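You operate a simulated robot arm through the tools that you are given. There is no shell and no other tool.

The job below is to be done with a simulated robot arm. You get a single attempt, and the scene is never put back.

## Task
Fit a silver plate in the single head, put its lid on and tighten the four wing bolts.

It is judged by the outcome, as a careful person would: the job done as asked, and still so three seconds after it is handed in. It fails if anything else is knocked over, pushed out of place, dropped, spilled or broken. A push-on lid holds only when it is set on centred and level and pressed home; a screw cap is set on level and turned clockwise until tight.

## Robot
A 7-joint arm with a four-finger gripper, fixed in place. Base frame: the origin is at the foot of the arm, x ahead of it, y to its left, z up. Readings come in mm, degrees, newtons and seconds.
With the tool pointing down near the work surface it reaches from about 100 to 720 mm from the base axis. Its first joint turns from -69.0 to 172.0 degrees. Payload 3.67 kg.
The tool frame sits at the grasp point between the pads (the TCP): z along the fingers, y along the line on which they close. The tips reach 28 mm beyond it. The gripper opens to 112 mm. The gripper's body begins 73 mm behind the TCP.
Orientation is that of the tool frame in the base frame, as a unit quaternion [x, y, z, w]. With the fingers straight down and closing along the base's y, the tool's x points along the base's -x, its y along +y and its z along -z.

## Interface
- The arm moves only by the tool send_rows. Its argument "deltas" is a list of rows, each an object of numbers (a shift or turn left out is 0, a gripper value left out holds the last): "claw": the closure, from 0 (fully open) to 1 (shut); "x", "y", "z": the shift along the base's x, y, z in units of 500 mm (1.0 is 500 mm); "ax", "ay", "az": the turn, a rotation vector about the base's x, y, z in units of 60 degrees (1.0 is 60 degrees). In form: [{"claw": .., "x": .., "y": .., "z": .., "ax": .., "ay": .., "az": ..}, ...]. A call has 1 to 20 rows; each row is the pose to reach, as a shift and turn from the pose commanded when the call began. A call with a number of a shift or a turn outside -1 to 1 is refused whole. A row lasts 0.2 s, in which the tool goes at most 50 mm and 8.6 degrees; a call with a longer step from one row to the next is refused whole, and so is a gripper value outside its range. Where a pose cannot be reached the arm comes as near as it can. A force on the tool above 40 N (or 10 N above the force at the start of the call, whichever is more), or a blocked arm, ends the call early, and 0.2 s more pass. The fingers move at their own pace and stop on an object; they squeeze with about 27 N. The grip force told is the motor's: it shows also when the fingers shut on nothing. Time passes only in rows, and 0.2 s behind the last, so rows that repeat a pose let the fingers close. The reply holds the time, the measured pose of the TCP, the force on the tool along the base axes, the opening and the grip force, in the units named above and with some noise, with the torque about the TCP (base axes, N m) and any sound that the robot's microphone picked up.
- Cameras (640 x 400 px; columns grow to the right, rows downward): "scene" is fixed at [399.7, 497.8, 1346.2]; the picture's right is [-0.90, -0.43, 0.00], its down [-0.29, 0.62, -0.73] and it looks along [0.31, -0.66, -0.68] (base axes); focal length 260 px, centre (320, 200). "wrist" rides on the gripper at [60, -18, -104] in the tool frame; the picture's right is [0.29, 0.96, 0.00], its down [-0.80, 0.24, -0.55] and it looks along [-0.53, 0.16, 0.83] (tool axes); focal length 234 px, centre (320, 200). There is no depth. A picture from a camera that has moved, and an enlarged one, comes with that camera's place and axes in the base frame and with its lens.
- get_image(camera): a new picture of that camera. The clock stands still meanwhile.
- move_column(by): slides the trunk up (or, below 0, down) by that many mm; the arm rides with it, the base frame stays. It gives what a move gives, with no picture.
- close_up(camera, box): a new picture of the part [left, top, right, bottom] of that camera's present view, enlarged. The clock stands still meanwhile.
- sign_off(): hands the job in; it is judged then, once.

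Nothing tells you positions but the pictures and the camera data. Unless the task says otherwise, let go and move clear before handing in.

The tools are called after ">>>" as name(argument=value, ...) on one line, values as JSON. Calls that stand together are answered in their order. send_rows: Moves the arm, as the interface text tells. Its arguments: {"type":"object","properties":{"deltas":{"type":"array","items":{"type":"object","properties":{"claw":{"type":"number"},"x":{"type":"number"},"y":{"type":"number"},"z":{"type":"number"},"ax":{"type":"number"},"ay":{"type":"number"},"az":{"type":"number"}}}}},"required":["deltas"]} The other tools are called the same way: move_column (by) slides the trunk up or down; get_image (camera) takes a picture; close_up (camera, box) takes an enlarged picture of a part of a camera's view; sign_off () hands the job in.

At the start:

```text
clock: 0.0
position: [409.6, -562.1, 1039.1]
tool_rot: [0.002, 1.0, 0.001, 0.0]
wrist_force: [-0.1, -0.5, 0.4]
torque: [-0.04, -0.03, -0.01]
width: 111.7
gripper_force: 0.0
trunk travel left (down, up): [-450.0, 390.0]
```

scene: 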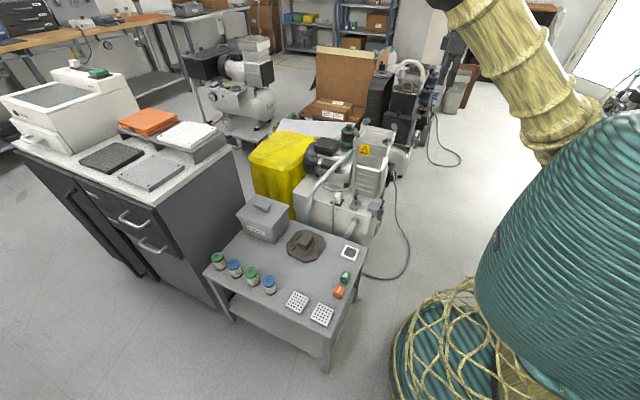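
wrist: 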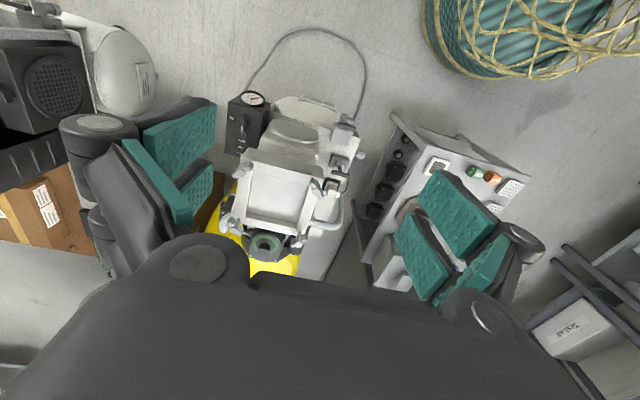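

I see a small grey bench with jars, a dark octagonal lid, perforated plates and small parts, next to a machine with a yellow cover. I'll look closer before moving anything.

>>> close_up(camera="scene", box=[200, 180, 380, 340])

>>> close_up(camera="scene", box=[240, 110, 420, 250])

>>> close_up(camera="wrist", box=[200, 70, 380, 290])

>>> close_up(camera="wrist", box=[340, 100, 560, 300])

```text
2.50 times, centred on (290, 260) of scene
camera zoom: at [399.7, 497.8, 1346.2], right [-0.9, -0.43, 0.0], down [-0.29, 0.62, -0.73], along [0.31, -0.66, -0.68], focal length 650 px, centre (395, 50)
```

zoom: 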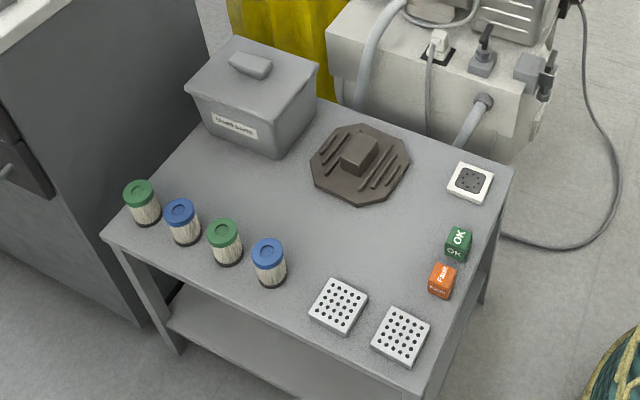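

```text
2.86 times, centred on (330, 180) of scene
camera zoom: at [399.7, 497.8, 1346.2], right [-0.9, -0.43, 0.0], down [-0.29, 0.62, -0.73], along [0.31, -0.66, -0.68], focal length 742 px, centre (291, 257)
```

zoom: 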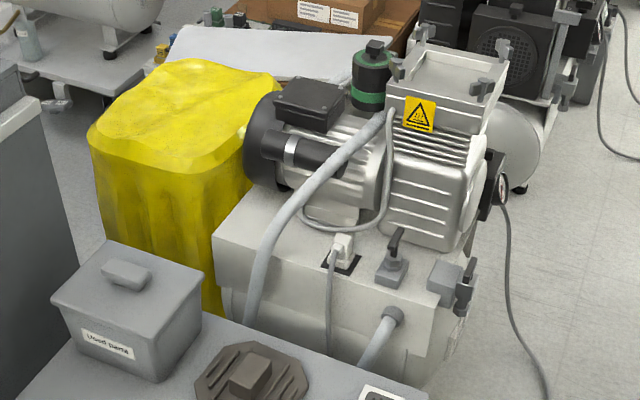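

```text
1.82 times, centred on (290, 180) of wrist
camera zoom: at [351.7, -582.2, 1143.1], right [-0.29, 0.96, 0.0], down [0.8, 0.24, 0.55], along [0.53, 0.16, -0.83], focal length 426 px, centre (374, 236)
```

zoom: 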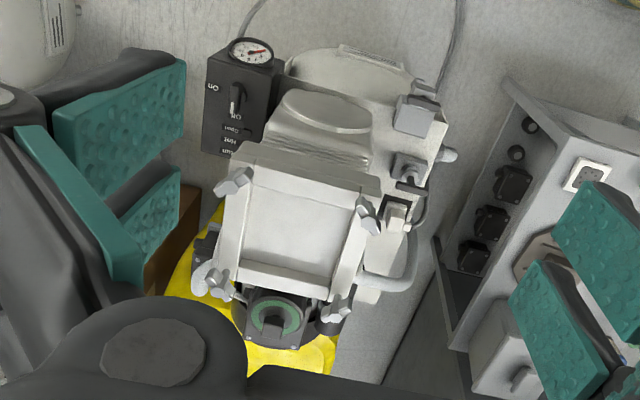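

```text
2.00 times, centred on (450, 200) of wrist
camera zoom: at [351.7, -582.2, 1143.1], right [-0.29, 0.96, 0.0], down [0.8, 0.24, 0.55], along [0.53, 0.16, -0.83], focal length 468 px, centre (60, 200)
```

zoom: 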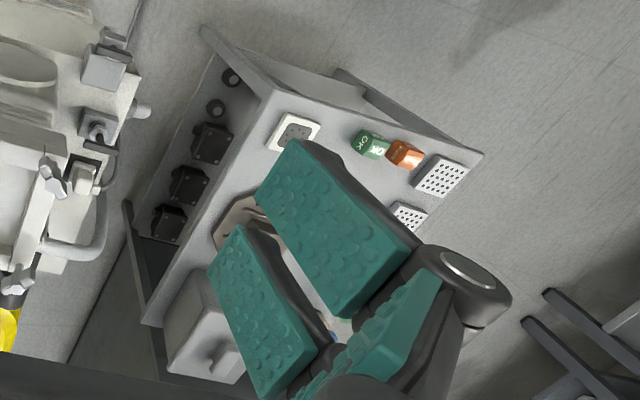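

The head with four wing bolts is on top of the pump beside the bench. I'll zoom in on the cabinet top and the background to tell the plates and lids apart.

>>> close_up(camera="scene", box=[0, 50, 240, 220])

>>> close_up(camera="scene", box=[350, 110, 420, 160])

>>> close_up(camera="scene", box=[360, 30, 480, 150])

>>> close_up(camera="scene", box=[180, 20, 320, 130])

>>> close_up(camera="scene", box=[270, 230, 370, 330])

>>> close_up(camera="scene", box=[200, 180, 300, 310])

>>> close_up(camera="wrist", box=[200, 60, 300, 160])

>>> close_up(camera="wrist", box=[0, 0, 200, 300])

```text
2.35 times, centred on (120, 135) of scene
camera zoom: at [399.7, 497.8, 1346.2], right [-0.9, -0.43, 0.0], down [-0.29, 0.62, -0.73], along [0.31, -0.66, -0.68], focal length 612 px, centre (791, 353)
```

zoom: 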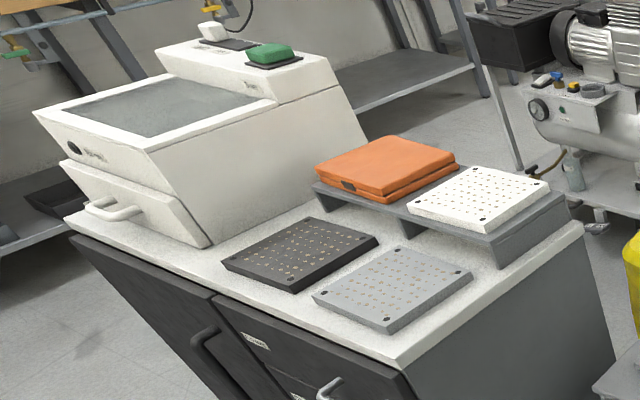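

```text
8.00 times, centred on (385, 135) of scene
camera zoom: at [399.7, 497.8, 1346.2], right [-0.9, -0.43, 0.0], down [-0.29, 0.62, -0.73], along [0.31, -0.66, -0.68], focal length 2079 px, centre (-200, 720)
```

zoom: 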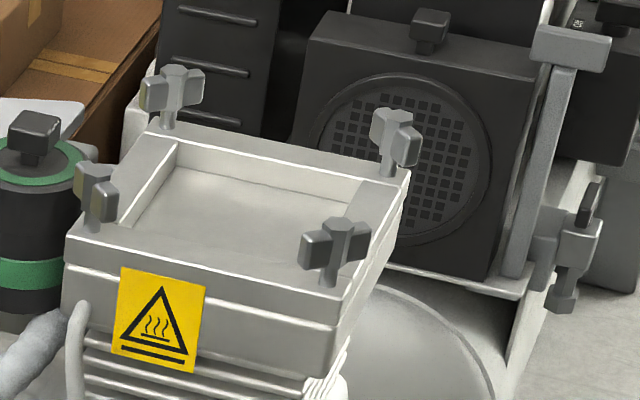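

```text
3.33 times, centred on (420, 90) of scene
camera zoom: at [399.7, 497.8, 1346.2], right [-0.9, -0.43, 0.0], down [-0.29, 0.62, -0.73], along [0.31, -0.66, -0.68], focal length 866 px, centre (-13, 567)
```

zoom: 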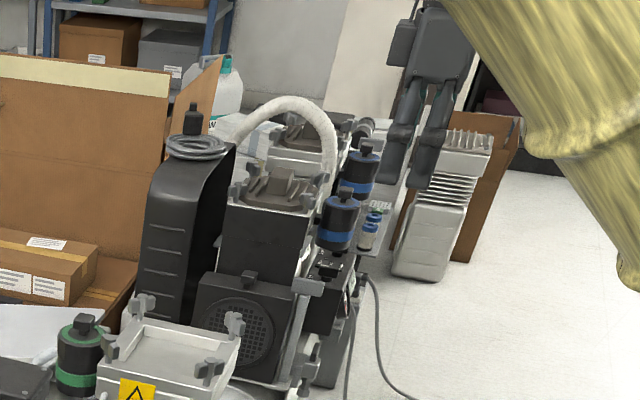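

```text
3.64 times, centred on (250, 75) of scene
camera zoom: at [399.7, 497.8, 1346.2], right [-0.9, -0.43, 0.0], down [-0.29, 0.62, -0.73], along [0.31, -0.66, -0.68], focal length 945 px, centre (574, 654)
```

zoom: 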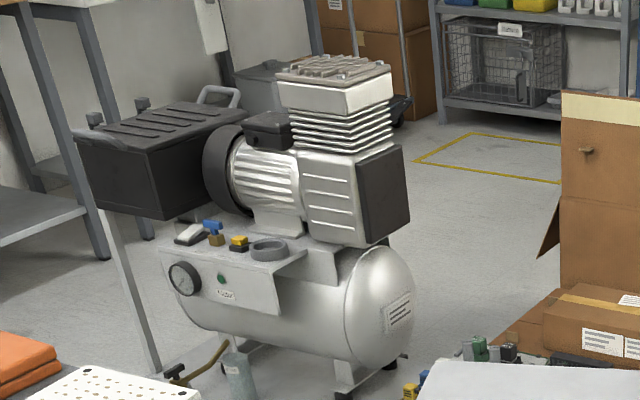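

```text
4.00 times, centred on (320, 280) of scene
camera zoom: at [399.7, 497.8, 1346.2], right [-0.9, -0.43, 0.0], down [-0.29, 0.62, -0.73], along [0.31, -0.66, -0.68], focal length 1040 px, centre (320, -120)
```

zoom: 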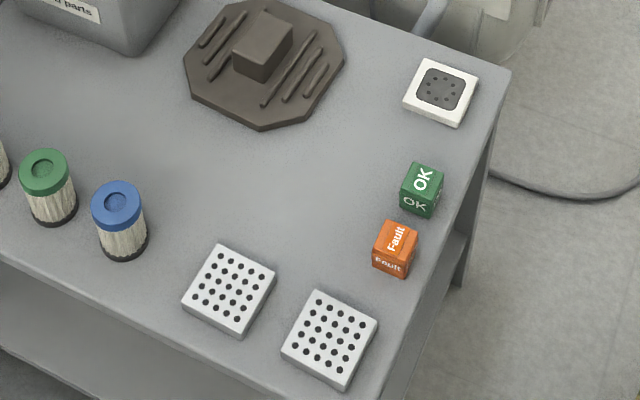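

```text
3.08 times, centred on (250, 245) of scene
camera zoom: at [399.7, 497.8, 1346.2], right [-0.9, -0.43, 0.0], down [-0.29, 0.62, -0.73], along [0.31, -0.66, -0.68], focal length 800 px, centre (535, 62)
```

zoom: 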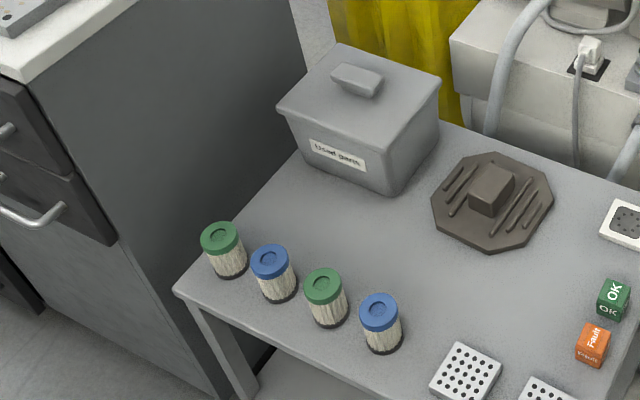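

```text
4.00 times, centred on (250, 110) of wrist
camera zoom: at [351.7, -582.2, 1143.1], right [-0.29, 0.96, 0.0], down [0.8, 0.24, 0.55], along [0.53, 0.16, -0.83], focal length 937 px, centre (600, 560)
```

zoom: 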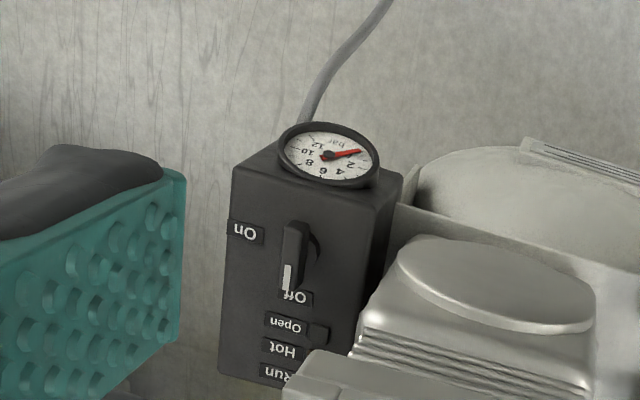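

```text
1.33 times, centred on (100, 150) of wrist
camera zoom: at [351.7, -582.2, 1143.1], right [-0.29, 0.96, 0.0], down [0.8, 0.24, 0.55], along [0.53, 0.16, -0.83], focal length 312 px, centre (613, 267)
```

zoom: 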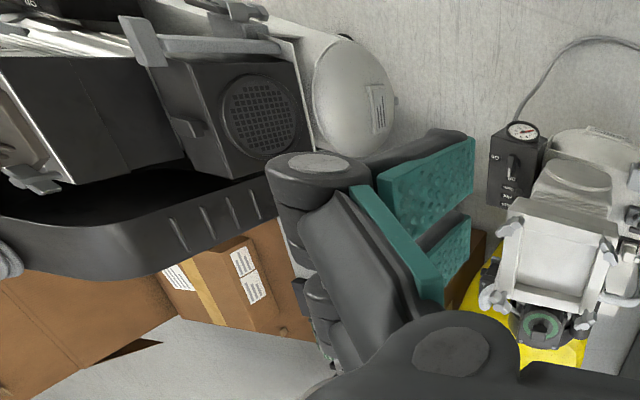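

The dark finned block on the bench matches the lids on the twin-head machine in the background, so I take it as the head's lid. I'll zoom in on that fitted example, the bolts and the plates.

>>> close_up(camera="scene", box=[415, 60, 475, 110])

>>> close_up(camera="scene", box=[280, 285, 340, 330])

>>> close_up(camera="scene", box=[330, 235, 365, 305])

>>> close_up(camera="scene", box=[280, 220, 340, 270])

>>> close_up(camera="wrist", box=[210, 140, 350, 270])

>>> close_up(camera="wrist", box=[420, 140, 540, 230])

```text
8.00 times, centred on (445, 85) of scene
camera zoom: at [399.7, 497.8, 1346.2], right [-0.9, -0.43, 0.0], down [-0.29, 0.62, -0.73], along [0.31, -0.66, -0.68], focal length 2079 px, centre (-680, 1120)
```

zoom: 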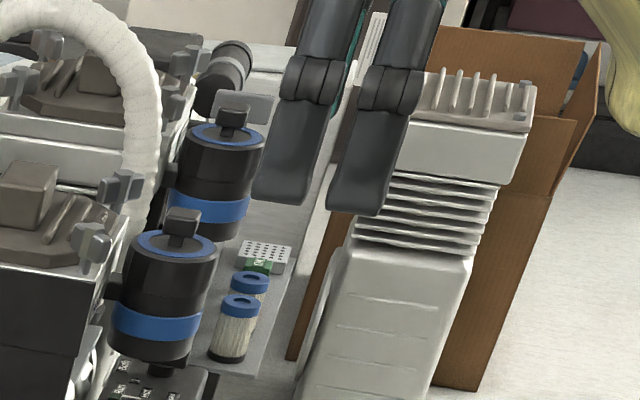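

```text
8.89 times, centred on (310, 308) of scene
camera zoom: at [399.7, 497.8, 1346.2], right [-0.9, -0.43, 0.0], down [-0.29, 0.62, -0.73], along [0.31, -0.66, -0.68], focal length 2310 px, centre (409, -756)
```

zoom: 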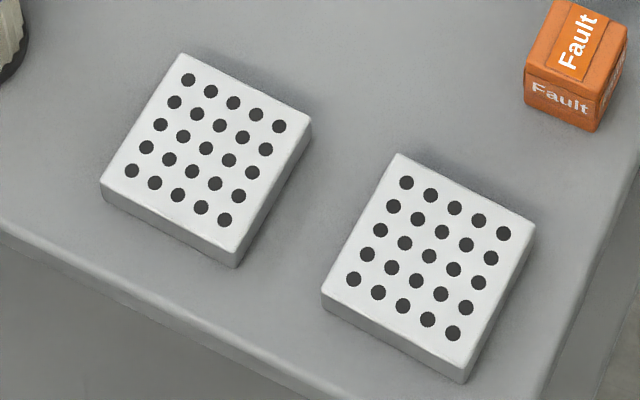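

```text
5.71 times, centred on (348, 270) of scene
camera zoom: at [399.7, 497.8, 1346.2], right [-0.9, -0.43, 0.0], down [-0.29, 0.62, -0.73], along [0.31, -0.66, -0.68], focal length 1485 px, centre (163, -200)
```

zoom: 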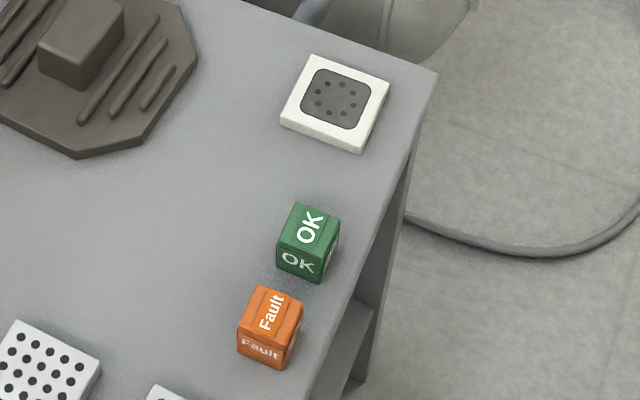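

```text
8.00 times, centred on (310, 245) of scene
camera zoom: at [399.7, 497.8, 1346.2], right [-0.9, -0.43, 0.0], down [-0.29, 0.62, -0.73], along [0.31, -0.66, -0.68], focal length 2079 px, centre (400, -160)
```

zoom: 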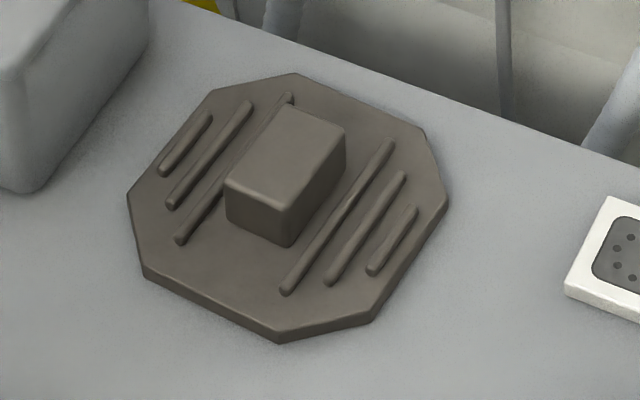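

```text
3.08 times, centred on (280, 205) of wrist
camera zoom: at [351.7, -582.2, 1143.1], right [-0.29, 0.96, 0.0], down [0.8, 0.24, 0.55], along [0.53, 0.16, -0.83], focal length 720 px, centre (443, 185)
```

zoom: 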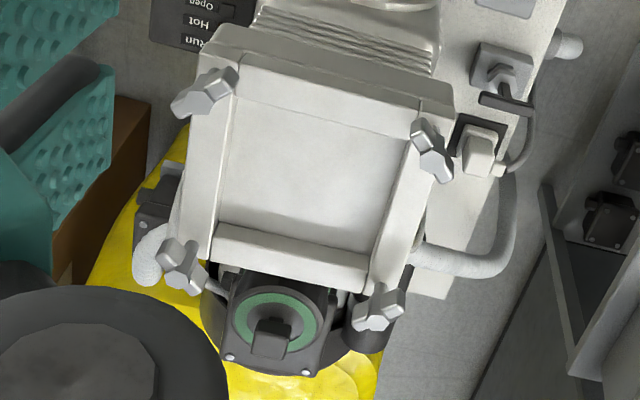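

```text
4.44 times, centred on (480, 185) of wrist
camera zoom: at [351.7, -582.2, 1143.1], right [-0.29, 0.96, 0.0], down [0.8, 0.24, 0.55], along [0.53, 0.16, -0.83], focal length 1041 px, centre (-391, 267)
```

zoom: 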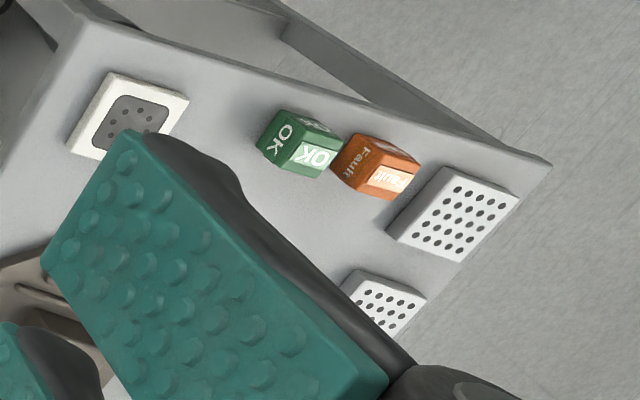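

The bolts sit at about x 563/695, y −524/−658, z≈776, and the head centre is near (629, −591). The silver plates are at about (551,156) and (649,156), the lid at about (733,−75), and the bench top at z≈455. I'll test the arm's reach above the head at the present safe height.

>>> send_rows(deltas=[{"x": 0.08, "y": -0.01, "claw": 0}, {"x": 0.16, "y": -0.02}, {"x": 0.24, "y": -0.03}, {"x": 0.32, "y": -0.04}, {"x": 0.4, "y": -0.05}, {"x": 0.44, "y": -0.06}, {"x": 0.44, "y": -0.06}])

>>> get_image(camera="wrist")

>>> get_image(camera="scene")

```text
clock: 1.6
position: [631.1, -591.7, 1037.9]
tool_rot: [0.001, 1.0, 0.0, 0.0]
wrist_force: [-0.3, -0.1, -0.1]
torque: [-0.01, 0.03, 0.0]
width: 112.1
gripper_force: 0.0
trunk travel left (down, up): [-450.0, 390.0]
```

```text
taken
camera wrist: at [572.4, -611.0, 1142.5], right [-0.29, 0.96, 0.0], down [0.8, 0.24, 0.55], along [0.53, 0.16, -0.83], focal length 234 px, centre (320, 200)
```

wrist: 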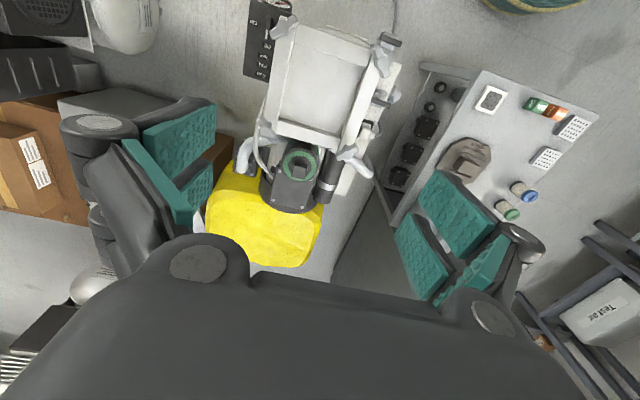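

```text
taken
```

scene: 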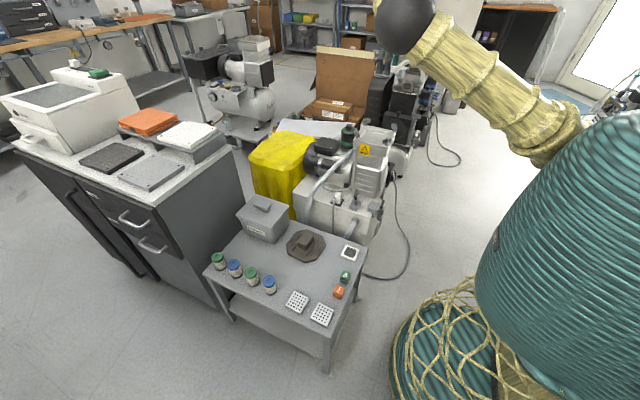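

The arm reaches above the head easily at this height. Next I'll look at the head from here.

>>> close_up(camera="wrist", box=[230, 0, 420, 190])

>>> close_up(camera="wrist", box=[420, 60, 600, 240])

>>> close_up(camera="scene", box=[290, 60, 510, 200])

```text
2.11 times, centred on (325, 95) of wrist
camera zoom: at [572.4, -611.0, 1142.5], right [-0.29, 0.96, 0.0], down [0.8, 0.24, 0.55], along [0.53, 0.16, -0.83], focal length 493 px, centre (310, 421)
```

zoom: 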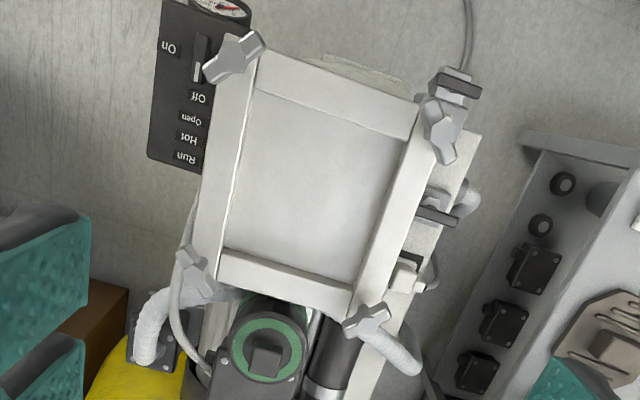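

```text
2.22 times, centred on (510, 150) of wrist
camera zoom: at [572.4, -611.0, 1142.5], right [-0.29, 0.96, 0.0], down [0.8, 0.24, 0.55], along [0.53, 0.16, -0.83], focal length 520 px, centre (-102, 311)
```

zoom: 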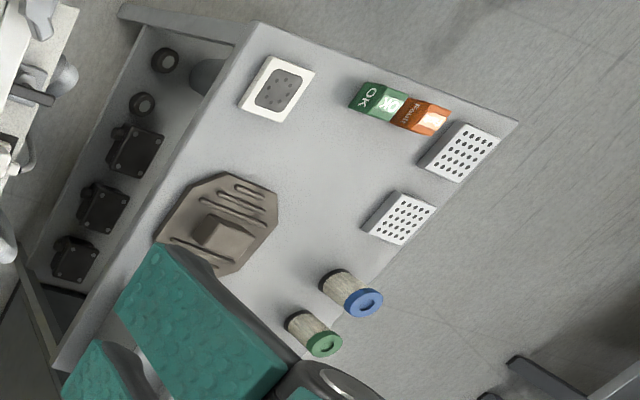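

```text
2.86 times, centred on (400, 130) of scene
camera zoom: at [399.7, 497.8, 1346.2], right [-0.9, -0.43, 0.0], down [-0.29, 0.62, -0.73], along [0.31, -0.66, -0.68], focal length 742 px, centre (91, 400)
```

zoom: 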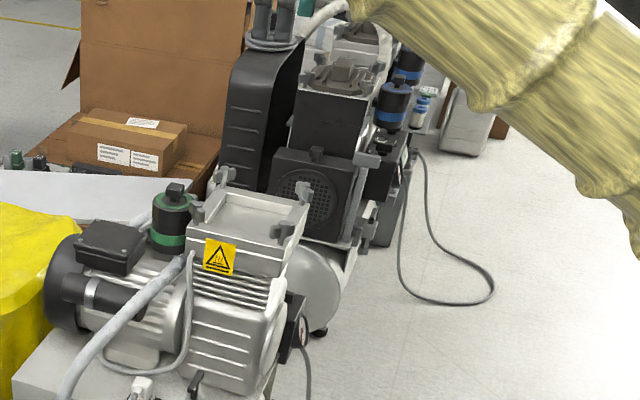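

The recess in the head looks about 105–110 mm square, while the bench plates look about 60 mm. I'll move the wrist camera closer to inspect the seat.

>>> send_rows(deltas=[{"x": -0.041, "y": -0.011, "z": -0.06}, {"x": -0.082, "y": -0.022, "z": -0.12}, {"x": -0.123, "y": -0.034, "z": -0.18}, {"x": -0.164, "y": -0.045, "z": -0.24}, {"x": -0.204, "y": -0.056, "z": -0.298}, {"x": -0.204, "y": -0.056, "z": -0.298}])

>>> get_image(camera="wrist")

>>> close_up(camera="wrist", box=[210, 100, 430, 300])

```text
clock: 3.0
position: [526.8, -620.6, 890.6]
tool_rot: [0.0, 1.0, 0.0, 0.0]
wrist_force: [0.4, 0.0, 0.4]
torque: [-0.01, -0.04, 0.0]
width: 112.0
gripper_force: 0.2
trunk travel left (down, up): [-450.0, 390.0]
```

```text
taken
camera wrist: at [469.2, -639.4, 995.2], right [-0.29, 0.96, 0.0], down [0.8, 0.24, 0.55], along [0.53, 0.16, -0.83], focal length 234 px, centre (320, 200)
```

wrist: 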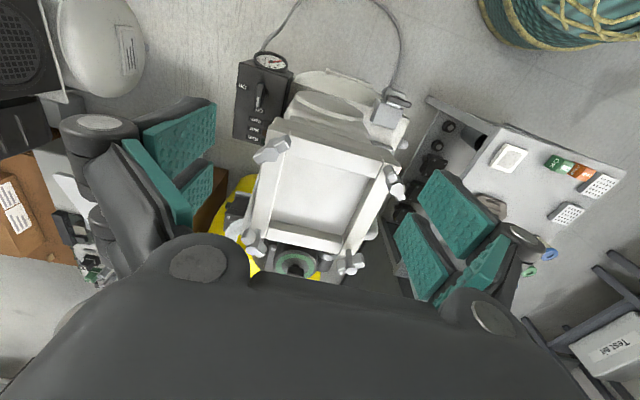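

```text
2.00 times, centred on (320, 200) of wrist
camera zoom: at [469.2, -639.4, 995.2], right [-0.29, 0.96, 0.0], down [0.8, 0.24, 0.55], along [0.53, 0.16, -0.83], focal length 468 px, centre (320, 200)
```

zoom: 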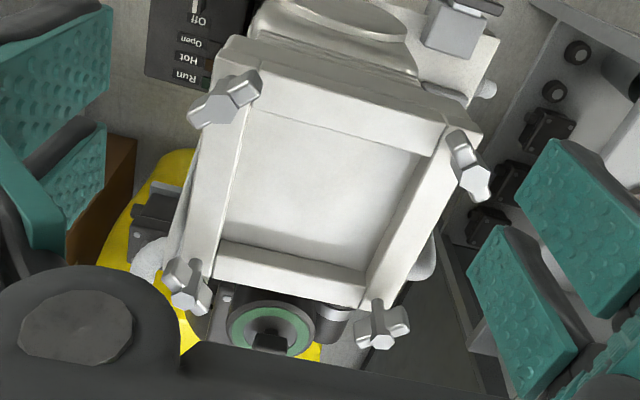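

The head recess looks plain and shallow. I'll zoom in from the fixed camera and the wrist camera to check its depth and whether there is a smaller seat inside.

>>> close_up(camera="wrist", box=[250, 110, 410, 280])

>>> close_up(camera="scene", box=[355, 115, 405, 150])

>>> close_up(camera="wrist", box=[480, 130, 640, 230])

```text
2.35 times, centred on (330, 195) of wrist
camera zoom: at [469.2, -639.4, 995.2], right [-0.29, 0.96, 0.0], down [0.8, 0.24, 0.55], along [0.53, 0.16, -0.83], focal length 551 px, centre (296, 212)
```

zoom: 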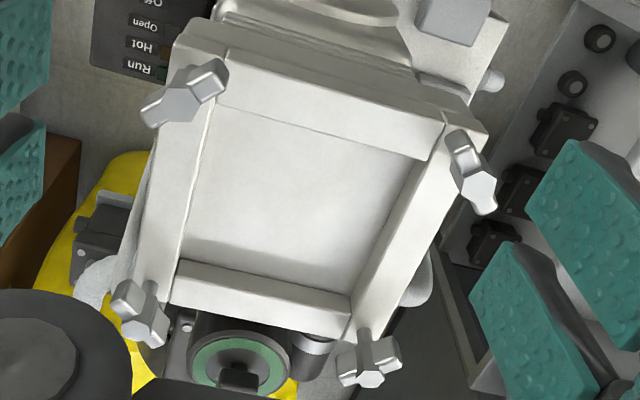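

```text
11.43 times, centred on (380, 132) of scene
camera zoom: at [399.7, 497.8, 1346.2], right [-0.9, -0.43, 0.0], down [-0.29, 0.62, -0.73], along [0.31, -0.66, -0.68], focal length 2970 px, centre (-366, 971)
```

zoom: 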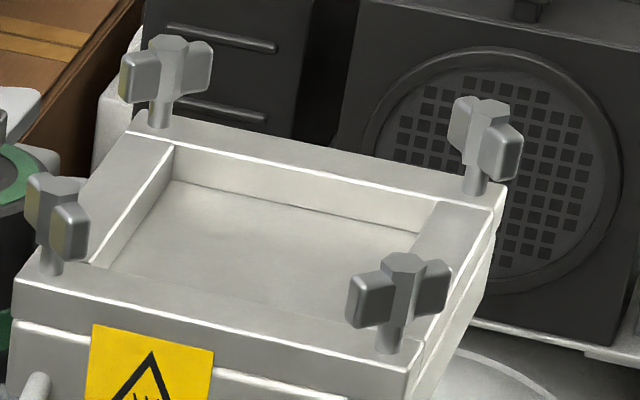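

```text
4.00 times, centred on (560, 180) of wrist
camera zoom: at [469.2, -639.4, 995.2], right [-0.29, 0.96, 0.0], down [0.8, 0.24, 0.55], along [0.53, 0.16, -0.83], focal length 937 px, centre (-640, 280)
```

zoom: 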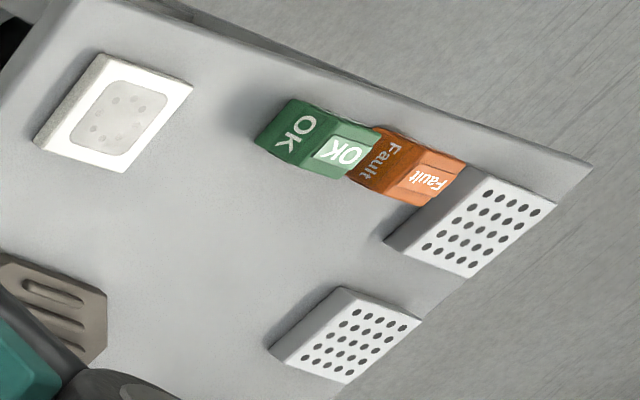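

The recess is about 108 mm square and 20 mm deep with a flat floor, so the roughly 62 mm plate goes flat in its centre and the lid sits on the rim. I'll travel to the nearer silver plate at about (556,156), at a safe height.

>>> send_rows(deltas=[{"x": 0.006, "y": 0.09}, {"x": 0.012, "y": 0.18}, {"x": 0.018, "y": 0.27}, {"x": 0.024, "y": 0.36}, {"x": 0.03, "y": 0.45}, {"x": 0.036, "y": 0.54}, {"x": 0.042, "y": 0.63}, {"x": 0.048, "y": 0.72}, {"x": 0.054, "y": 0.81}, {"x": 0.058, "y": 0.9}, {"x": 0.058, "y": 0.98}, {"x": 0.058, "y": 0.98}])

>>> send_rows(deltas=[{"y": 0.09}, {"y": 0.18}, {"y": 0.27}, {"y": 0.36}, {"y": 0.45}, {"y": 0.52}, {"y": 0.57}, {"y": 0.573}, {"y": 0.573}])

>>> get_image(camera="wrist")

>>> get_image(camera="scene")

```text
clock: 4.1
position: [492.7, -431.8, 776.3]
tool_rot: [0.015, 0.992, 0.005, -0.125]
wrist_force: [-0.7, 0.5, 0.7]
torque: [0.03, -0.07, -0.02]
width: 112.2
gripper_force: 0.0
trunk travel left (down, up): [-450.0, 390.0]
stopped in row 5: the arm was blocked; the commanded pose is now the measured one
```

```text
clock: 4.8
position: [441.2, -347.3, 700.4]
tool_rot: [0.027, 0.975, 0.011, -0.219]
wrist_force: [0.1, -0.9, 0.1]
torque: [0.01, 0.01, -0.04]
width: 111.8
gripper_force: 0.1
trunk travel left (down, up): [-450.0, 390.0]
stopped in row 3: the arm was blocked; the commanded pose is now the measured one
```

```text
taken
camera wrist: at [430.3, -366.6, 820.0], right [-0.21, 0.97, 0.13], down [0.97, 0.18, 0.16], along [0.13, 0.16, -0.98], focal length 234 px, centre (320, 200)
```

wrist: 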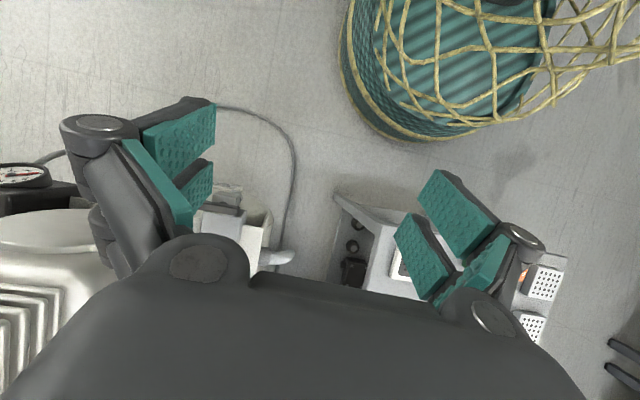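

```text
taken
```

scene: 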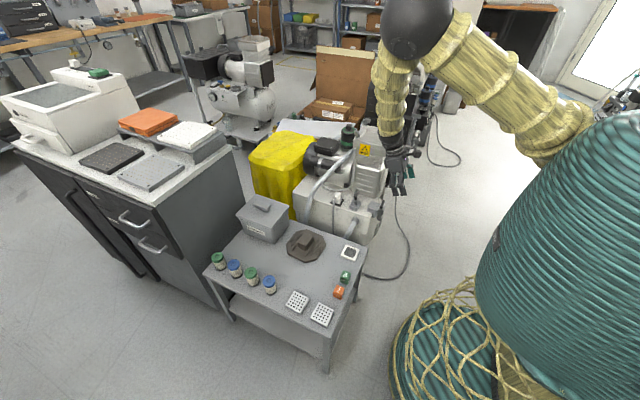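

The straight-line travel brought the arm too close in at that height, so it tilted and dropped until it was blocked. It touched nothing and the forces are about zero. I'll first try to turn the tool upright here, in free air.

>>> send_rows(deltas=[{"ay": -0.1, "ax": -0.005, "az": 0.012}, {"ay": -0.2, "ax": -0.01, "az": 0.025}])

```text
clock: 5.4
position: [428.9, -350.4, 690.5]
tool_rot: [0.023, 0.992, 0.009, -0.128]
wrist_force: [0.3, 0.1, -0.5]
torque: [-0.01, 0.03, 0.0]
width: 112.3
gripper_force: 0.1
trunk travel left (down, up): [-450.0, 390.0]
```

>>> send_rows(deltas=[{"ay": -0.12, "ax": -0.009, "az": 0.02, "z": -0.02}, {"ay": -0.245, "ax": -0.018, "az": 0.04, "z": -0.04}, {"ay": -0.245, "ax": -0.018, "az": 0.04, "z": -0.06}])

```text
clock: 6.2
position: [440.5, -344.6, 671.4]
tool_rot: [-0.007, 1.0, -0.007, 0.013]
wrist_force: [0.2, -0.1, 0.3]
torque: [0.01, 0.04, -0.01]
width: 112.1
gripper_force: 0.1
trunk travel left (down, up): [-450.0, 390.0]
```

The tool is upright again at (440,−345,671). I'll follow an arc at roughly constant radius, well above the bench items, and check before going on.

>>> send_rows(deltas=[{"x": 0.04, "y": 0.0725, "z": -0.0105}, {"x": 0.08, "y": 0.145, "z": -0.021}, {"x": 0.12, "y": 0.2175, "z": -0.0315}, {"x": 0.16, "y": 0.29, "z": -0.042}, {"x": 0.187, "y": 0.357, "z": -0.049}, {"x": 0.213, "y": 0.423, "z": -0.055}, {"x": 0.24, "y": 0.49, "z": -0.062}])

```text
clock: 7.8
position: [561.8, -101.5, 641.4]
tool_rot: [-0.007, 1.0, -0.006, 0.012]
wrist_force: [-1.3, 0.8, -0.9]
torque: [0.0, 0.01, -0.04]
width: 111.8
gripper_force: 0.1
trunk travel left (down, up): [-450.0, 390.0]
```

>>> send_rows(deltas=[{"x": 0.015, "y": 0.08, "ax": 0.005, "ay": 0.01, "az": -0.006}, {"x": 0.025, "y": 0.16, "ax": 0.0115, "ay": 0.023, "az": -0.013}, {"x": 0.025, "y": 0.24, "ax": 0.0115, "ay": 0.023, "az": -0.013}, {"x": 0.02, "y": 0.32, "ax": 0.0115, "ay": 0.023, "az": -0.013}, {"x": 0.01, "y": 0.4, "ax": 0.0115, "ay": 0.023, "az": -0.013}, {"x": 0.0, "y": 0.46, "ax": 0.0115, "ay": 0.023, "az": -0.013}, {"x": 0.0, "y": 0.46, "ax": 0.0115, "ay": 0.023, "az": -0.013}])

>>> get_image(camera="wrist")

>>> get_image(camera="scene")

```text
clock: 9.4
position: [568.4, 118.9, 639.2]
tool_rot: [0.025, 0.999, 0.021, -0.013]
wrist_force: [-0.6, -0.4, -0.1]
torque: [0.03, 0.02, 0.0]
width: 112.0
gripper_force: 0.0
trunk travel left (down, up): [-450.0, 390.0]
```

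```text
taken
camera wrist: at [511.8, 99.1, 744.2], right [-0.24, 0.97, 0.05], down [0.82, 0.18, 0.54], along [0.52, 0.17, -0.84], focal length 234 px, centre (320, 200)
```

wrist: 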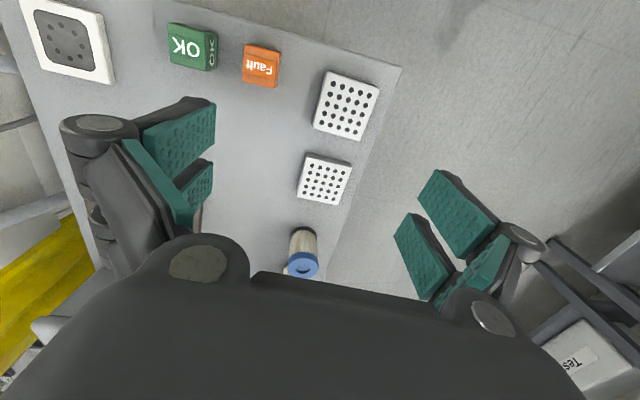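

```text
taken
```

scene: 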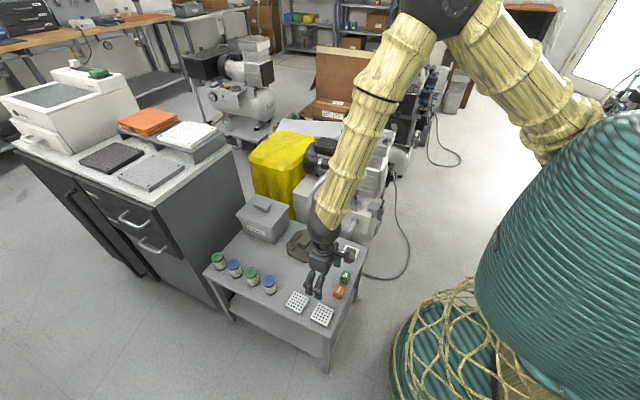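

The pose is slightly off target, so I'll hold for a moment and see whether the arm settles.

>>> send_rows(deltas=[{"x": 0}, {"x": 0}, {"x": 0}, {"x": 0}])

```text
clock: 10.4
position: [570.0, 120.6, 641.9]
tool_rot: [0.024, 0.999, 0.023, -0.011]
wrist_force: [0.1, 0.6, -0.2]
torque: [-0.01, 0.04, 0.04]
width: 112.5
gripper_force: 0.1
trunk travel left (down, up): [-450.0, 390.0]
```

It does not settle, so some joint is at a limit. I'll test whether turning the tool about the vertical relieves it.

>>> send_rows(deltas=[{"az": 0.12}, {"az": 0.24}, {"az": 0.36}, {"az": 0.36}])

```text
clock: 11.4
position: [567.0, 124.0, 640.9]
tool_rot: [-0.171, 0.985, 0.018, -0.006]
wrist_force: [0.7, 0.3, -0.4]
torque: [0.0, -0.01, -0.01]
width: 112.1
gripper_force: 0.0
trunk travel left (down, up): [-450.0, 390.0]
```

>>> send_rows(deltas=[{"az": 0.13}, {"az": 0.26}, {"az": 0.39}, {"az": 0.52}, {"az": 0.52}])

```text
clock: 12.6
position: [561.7, 128.1, 638.5]
tool_rot: [-0.442, 0.897, 0.006, 0.0]
wrist_force: [-0.1, -0.1, -1.1]
torque: [-0.01, 0.01, -0.04]
width: 112.2
gripper_force: 0.0
trunk travel left (down, up): [-450.0, 390.0]
```

Turning the tool relieves the limit, and at about 52° yaw the pose is on target. I'll turn on to 90°, so the fingers close along x, and centre over the plate.

>>> send_rows(deltas=[{"az": 0.125, "y": 0.02, "x": -0.004}, {"az": 0.25, "y": 0.04, "x": -0.008}, {"az": 0.375, "y": 0.052, "x": -0.01}, {"az": 0.5, "y": 0.052, "x": -0.01}, {"az": 0.622, "y": 0.052, "x": -0.01}, {"az": 0.622, "y": 0.052, "x": -0.01}])

>>> get_image(camera="wrist")

>>> get_image(camera="scene")

```text
clock: 14.0
position: [556.5, 154.5, 639.1]
tool_rot: [0.709, -0.706, 0.0, -0.001]
wrist_force: [-0.2, 0.6, 0.4]
torque: [0.02, -0.01, 0.02]
width: 112.3
gripper_force: 0.0
trunk travel left (down, up): [-450.0, 390.0]
```

```text
taken
camera wrist: at [575.4, 94.3, 744.0], right [-0.96, -0.29, 0.0], down [-0.24, 0.8, 0.55], along [-0.16, 0.53, -0.83], focal length 234 px, centre (320, 200)
```

wrist: 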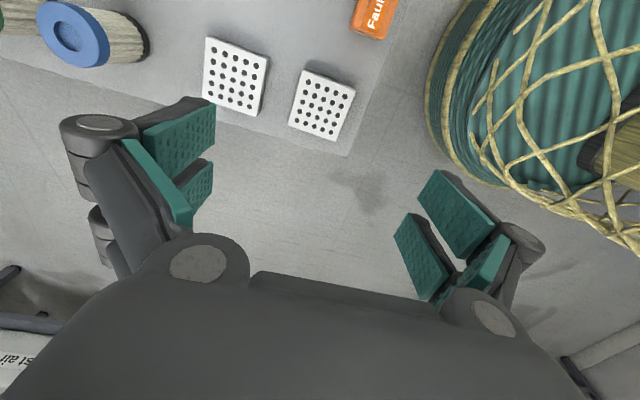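

```text
taken
```

scene: 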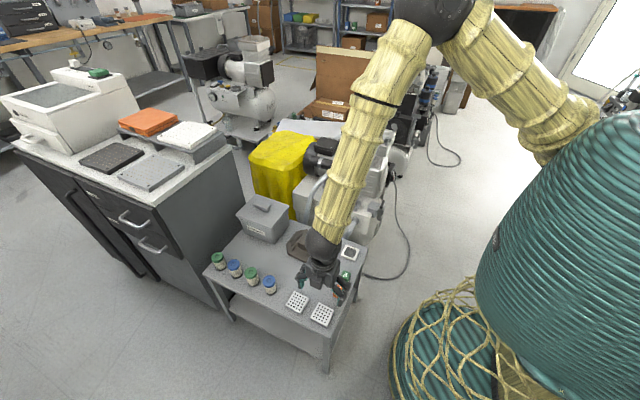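

The tool is on target with 90° yaw. I'll locate the plate precisely from the wrist camera.

>>> close_up(camera="wrist", box=[270, 50, 370, 150])

>>> close_up(camera="wrist", box=[190, 20, 400, 170])

```text
4.00 times, centred on (320, 100) of wrist
camera zoom: at [575.4, 94.3, 744.0], right [-0.96, -0.29, 0.0], down [-0.24, 0.8, 0.55], along [-0.16, 0.53, -0.83], focal length 937 px, centre (320, 600)
```

zoom: 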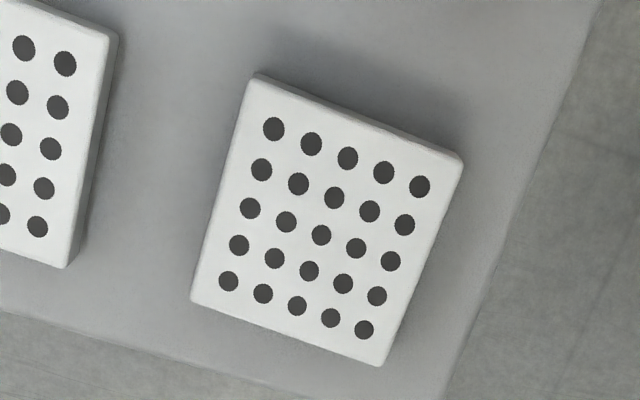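

```text
2.67 times, centred on (295, 95) of wrist
camera zoom: at [575.4, 94.3, 744.0], right [-0.96, -0.29, 0.0], down [-0.24, 0.8, 0.55], along [-0.16, 0.53, -0.83], focal length 624 px, centre (387, 480)
```

zoom: 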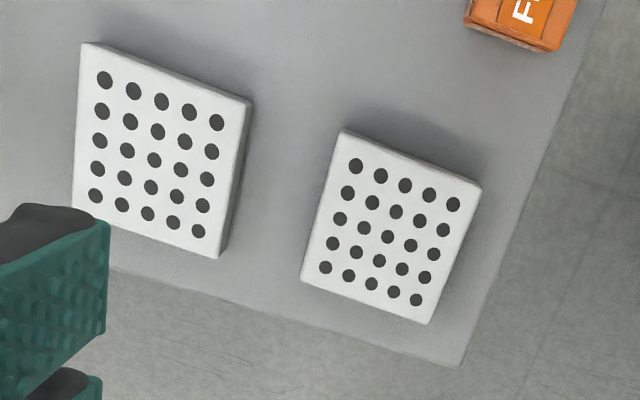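

The plate centre is about (557.2,151.8), rotated about −3.3°. I'll align, open to about 78 mm and come down to just above it.

>>> send_rows(deltas=[{"claw": 0.3, "x": 0.0014, "y": -0.0054, "az": -0.055, "z": -0.04}, {"x": 0.0014, "y": -0.0054, "az": -0.055, "z": -0.11}, {"x": 0.0014, "y": -0.0054, "az": -0.055, "z": -0.18}, {"x": 0.0014, "y": -0.0054, "az": -0.055, "z": -0.25}, {"x": 0.0014, "y": -0.0054, "az": -0.055, "z": -0.268}, {"x": 0.0014, "y": -0.0054, "az": -0.055, "z": -0.268}])

>>> get_image(camera="wrist")

>>> close_up(camera="scene", box=[270, 230, 370, 330])

```text
clock: 15.4
position: [557.6, 153.1, 504.9]
tool_rot: [-0.687, 0.727, 0.001, 0.0]
wrist_force: [-0.1, 0.3, 0.0]
torque: [-0.01, -0.01, 0.03]
width: 78.3
gripper_force: 0.1
trunk travel left (down, up): [-450.0, 390.0]
```

```text
taken
camera wrist: at [573.3, 89.9, 608.8], right [-0.97, -0.23, 0.0], down [-0.2, 0.81, 0.55], along [-0.13, 0.54, -0.83], focal length 234 px, centre (320, 200)
```

wrist: 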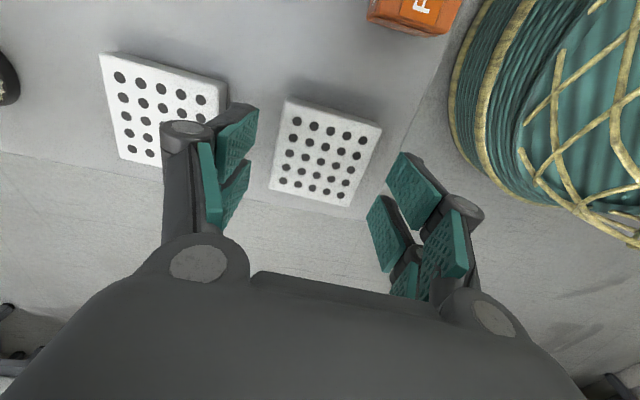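

```text
4.00 times, centred on (320, 280) of scene
camera zoom: at [399.7, 497.8, 1346.2], right [-0.9, -0.43, 0.0], down [-0.29, 0.62, -0.73], along [0.31, -0.66, -0.68], focal length 1040 px, centre (320, -120)
```

zoom: 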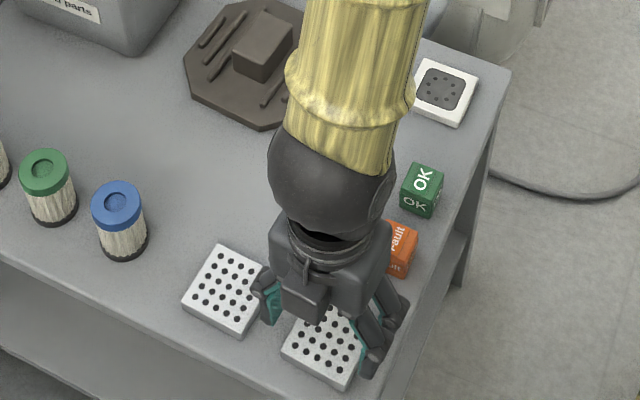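

I'll take a closer look to fix the plate's height relative to the fingertips before going lower.

>>> close_up(camera="wrist", box=[260, 85, 400, 225])

>>> close_up(camera="scene", box=[300, 290, 340, 330])

```text
2.86 times, centred on (330, 155) of wrist
camera zoom: at [573.3, 89.9, 608.8], right [-0.97, -0.23, 0.0], down [-0.2, 0.81, 0.55], along [-0.13, 0.54, -0.83], focal length 669 px, centre (291, 329)
```

zoom: 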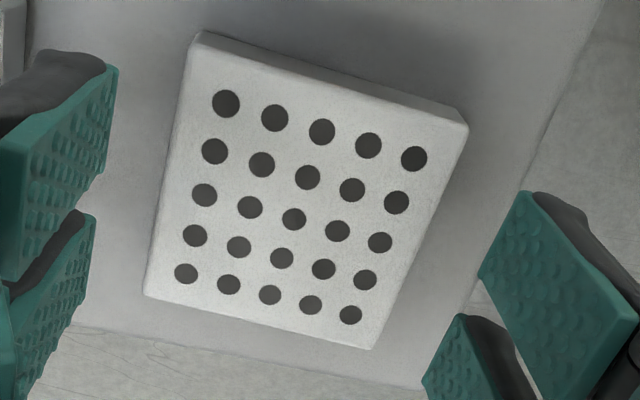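

```text
10.00 times, centred on (320, 310) of scene
camera zoom: at [399.7, 497.8, 1346.2], right [-0.9, -0.43, 0.0], down [-0.29, 0.62, -0.73], along [0.31, -0.66, -0.68], focal length 2599 px, centre (320, -900)
```

zoom: 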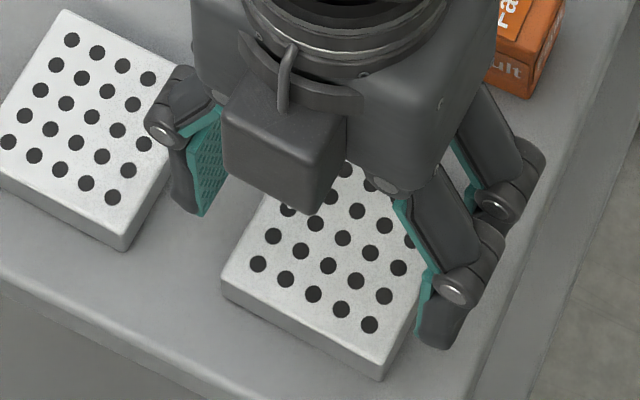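

The plate top is at z≈467 and its centre at (557.8,151.7). I'll lower until the tips are about 3 mm above the bench and close on the plate.

>>> send_rows(deltas=[{"y": -0.0026, "z": -0.015}, {"y": -0.0026, "z": -0.028}, {"y": -0.0026, "z": -0.0345}, {"y": -0.0026, "z": -0.0345}])

>>> close_up(camera="scene", box=[300, 290, 340, 330])

```text
clock: 16.4
position: [556.5, 152.0, 487.6]
tool_rot: [-0.687, 0.727, 0.0, 0.0]
wrist_force: [0.4, 0.4, -0.2]
torque: [-0.02, 0.0, -0.01]
width: 78.4
gripper_force: 0.1
trunk travel left (down, up): [-450.0, 390.0]
```

```text
10.00 times, centred on (320, 310) of scene
camera zoom: at [399.7, 497.8, 1346.2], right [-0.9, -0.43, 0.0], down [-0.29, 0.62, -0.73], along [0.31, -0.66, -0.68], focal length 2599 px, centre (320, -900)
```

zoom: 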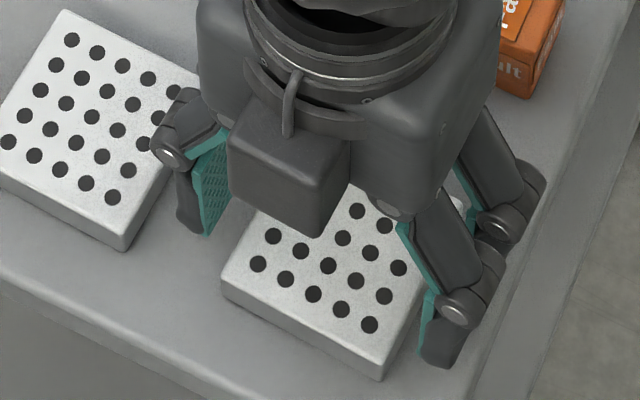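

>>> send_rows(deltas=[{"claw": 0.6}, {"claw": 0.8}, {"claw": 1.0}, {"claw": 1.0}])

>>> get_image(camera="wrist")

```text
clock: 17.4
position: [556.3, 152.5, 487.8]
tool_rot: [-0.687, 0.727, 0.001, 0.001]
wrist_force: [-0.6, 0.8, -0.1]
torque: [0.06, -0.09, 0.01]
width: 61.9
gripper_force: 26.7
trunk travel left (down, up): [-450.0, 390.0]
```

```text
taken
camera wrist: at [572.3, 89.0, 592.1], right [-0.97, -0.23, 0.0], down [-0.2, 0.81, 0.56], along [-0.13, 0.54, -0.83], focal length 234 px, centre (320, 200)
```

wrist: 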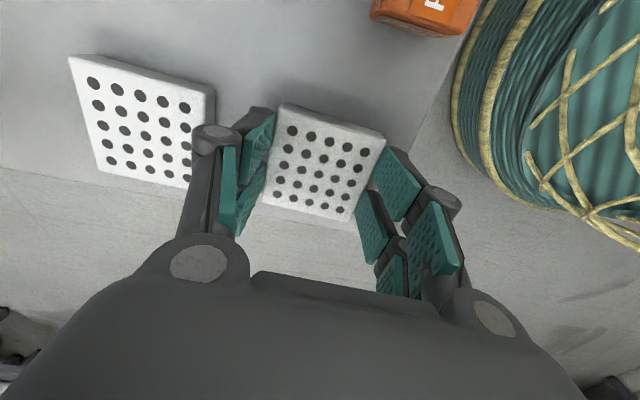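

The plate is gripped at 61.9 mm. I'll lift it slowly and check that it comes up level.

>>> send_rows(deltas=[{"z": 0.02}, {"z": 0.06}, {"z": 0.12}, {"z": 0.18}, {"z": 0.18}])

>>> get_image(camera="wrist")

>>> close_up(camera="scene", box=[270, 230, 370, 330])

```text
clock: 18.6
position: [555.8, 151.8, 577.9]
tool_rot: [-0.687, 0.727, 0.0, 0.001]
wrist_force: [0.1, 0.2, -1.7]
torque: [0.02, 0.02, 0.01]
width: 61.7
gripper_force: 27.0
trunk travel left (down, up): [-450.0, 390.0]
```

```text
taken
camera wrist: at [571.2, 90.2, 682.2], right [-0.97, -0.23, 0.0], down [-0.2, 0.81, 0.56], along [-0.13, 0.54, -0.83], focal length 234 px, centre (320, 200)
```

wrist: 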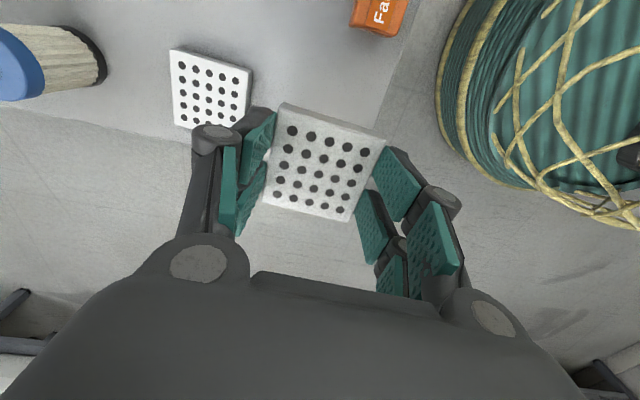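

```text
4.00 times, centred on (320, 280) of scene
camera zoom: at [399.7, 497.8, 1346.2], right [-0.9, -0.43, 0.0], down [-0.29, 0.62, -0.73], along [0.31, -0.66, -0.68], focal length 1040 px, centre (320, -120)
```

zoom: 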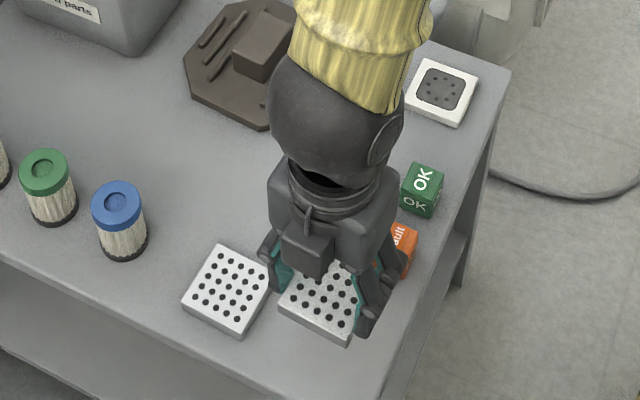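

The plate is held level. I'll carry it toward the head along a wider arc, rising as I go and turning the yaw back gradually, and check at each stage.

>>> send_rows(deltas=[{"x": 0.029, "y": -0.048, "z": 0.048, "az": -0.066}, {"x": 0.058, "y": -0.096, "z": 0.096, "az": -0.131}, {"x": 0.088, "y": -0.144, "z": 0.144, "az": -0.197}, {"x": 0.115, "y": -0.197, "z": 0.197, "az": -0.27}, {"x": 0.141, "y": -0.25, "z": 0.25, "az": -0.342}, {"x": 0.168, "y": -0.304, "z": 0.304, "az": -0.413}, {"x": 0.168, "y": -0.304, "z": 0.304, "az": -0.413}])

```text
clock: 20.2
position: [640.3, -1.6, 730.0]
tool_rot: [-0.515, 0.857, 0.0, 0.0]
wrist_force: [-0.5, 0.2, -0.9]
torque: [0.0, -0.01, 0.0]
width: 61.8
gripper_force: 27.0
trunk travel left (down, up): [-450.0, 390.0]
```

>>> send_rows(deltas=[{"x": 0.01, "y": -0.06, "z": 0.035, "az": -0.058}, {"x": 0.02, "y": -0.12, "z": 0.07, "az": -0.117}, {"x": 0.03, "y": -0.18, "z": 0.105, "az": -0.175}, {"x": 0.04, "y": -0.24, "z": 0.14, "az": -0.233}, {"x": 0.04, "y": -0.31, "z": 0.165, "az": -0.3}, {"x": 0.04, "y": -0.38, "z": 0.19, "az": -0.367}, {"x": 0.04, "y": -0.45, "z": 0.215, "az": -0.433}, {"x": 0.04, "y": -0.52, "z": 0.24, "az": -0.5}, {"x": 0.04, "y": -0.52, "z": 0.24, "az": -0.5}])

```text
clock: 22.2
position: [659.4, -263.0, 852.1]
tool_rot: [-0.275, 0.961, 0.001, 0.001]
wrist_force: [-0.7, -0.4, -1.6]
torque: [-0.01, 0.01, 0.03]
width: 61.9
gripper_force: 27.2
trunk travel left (down, up): [-450.0, 390.0]
```

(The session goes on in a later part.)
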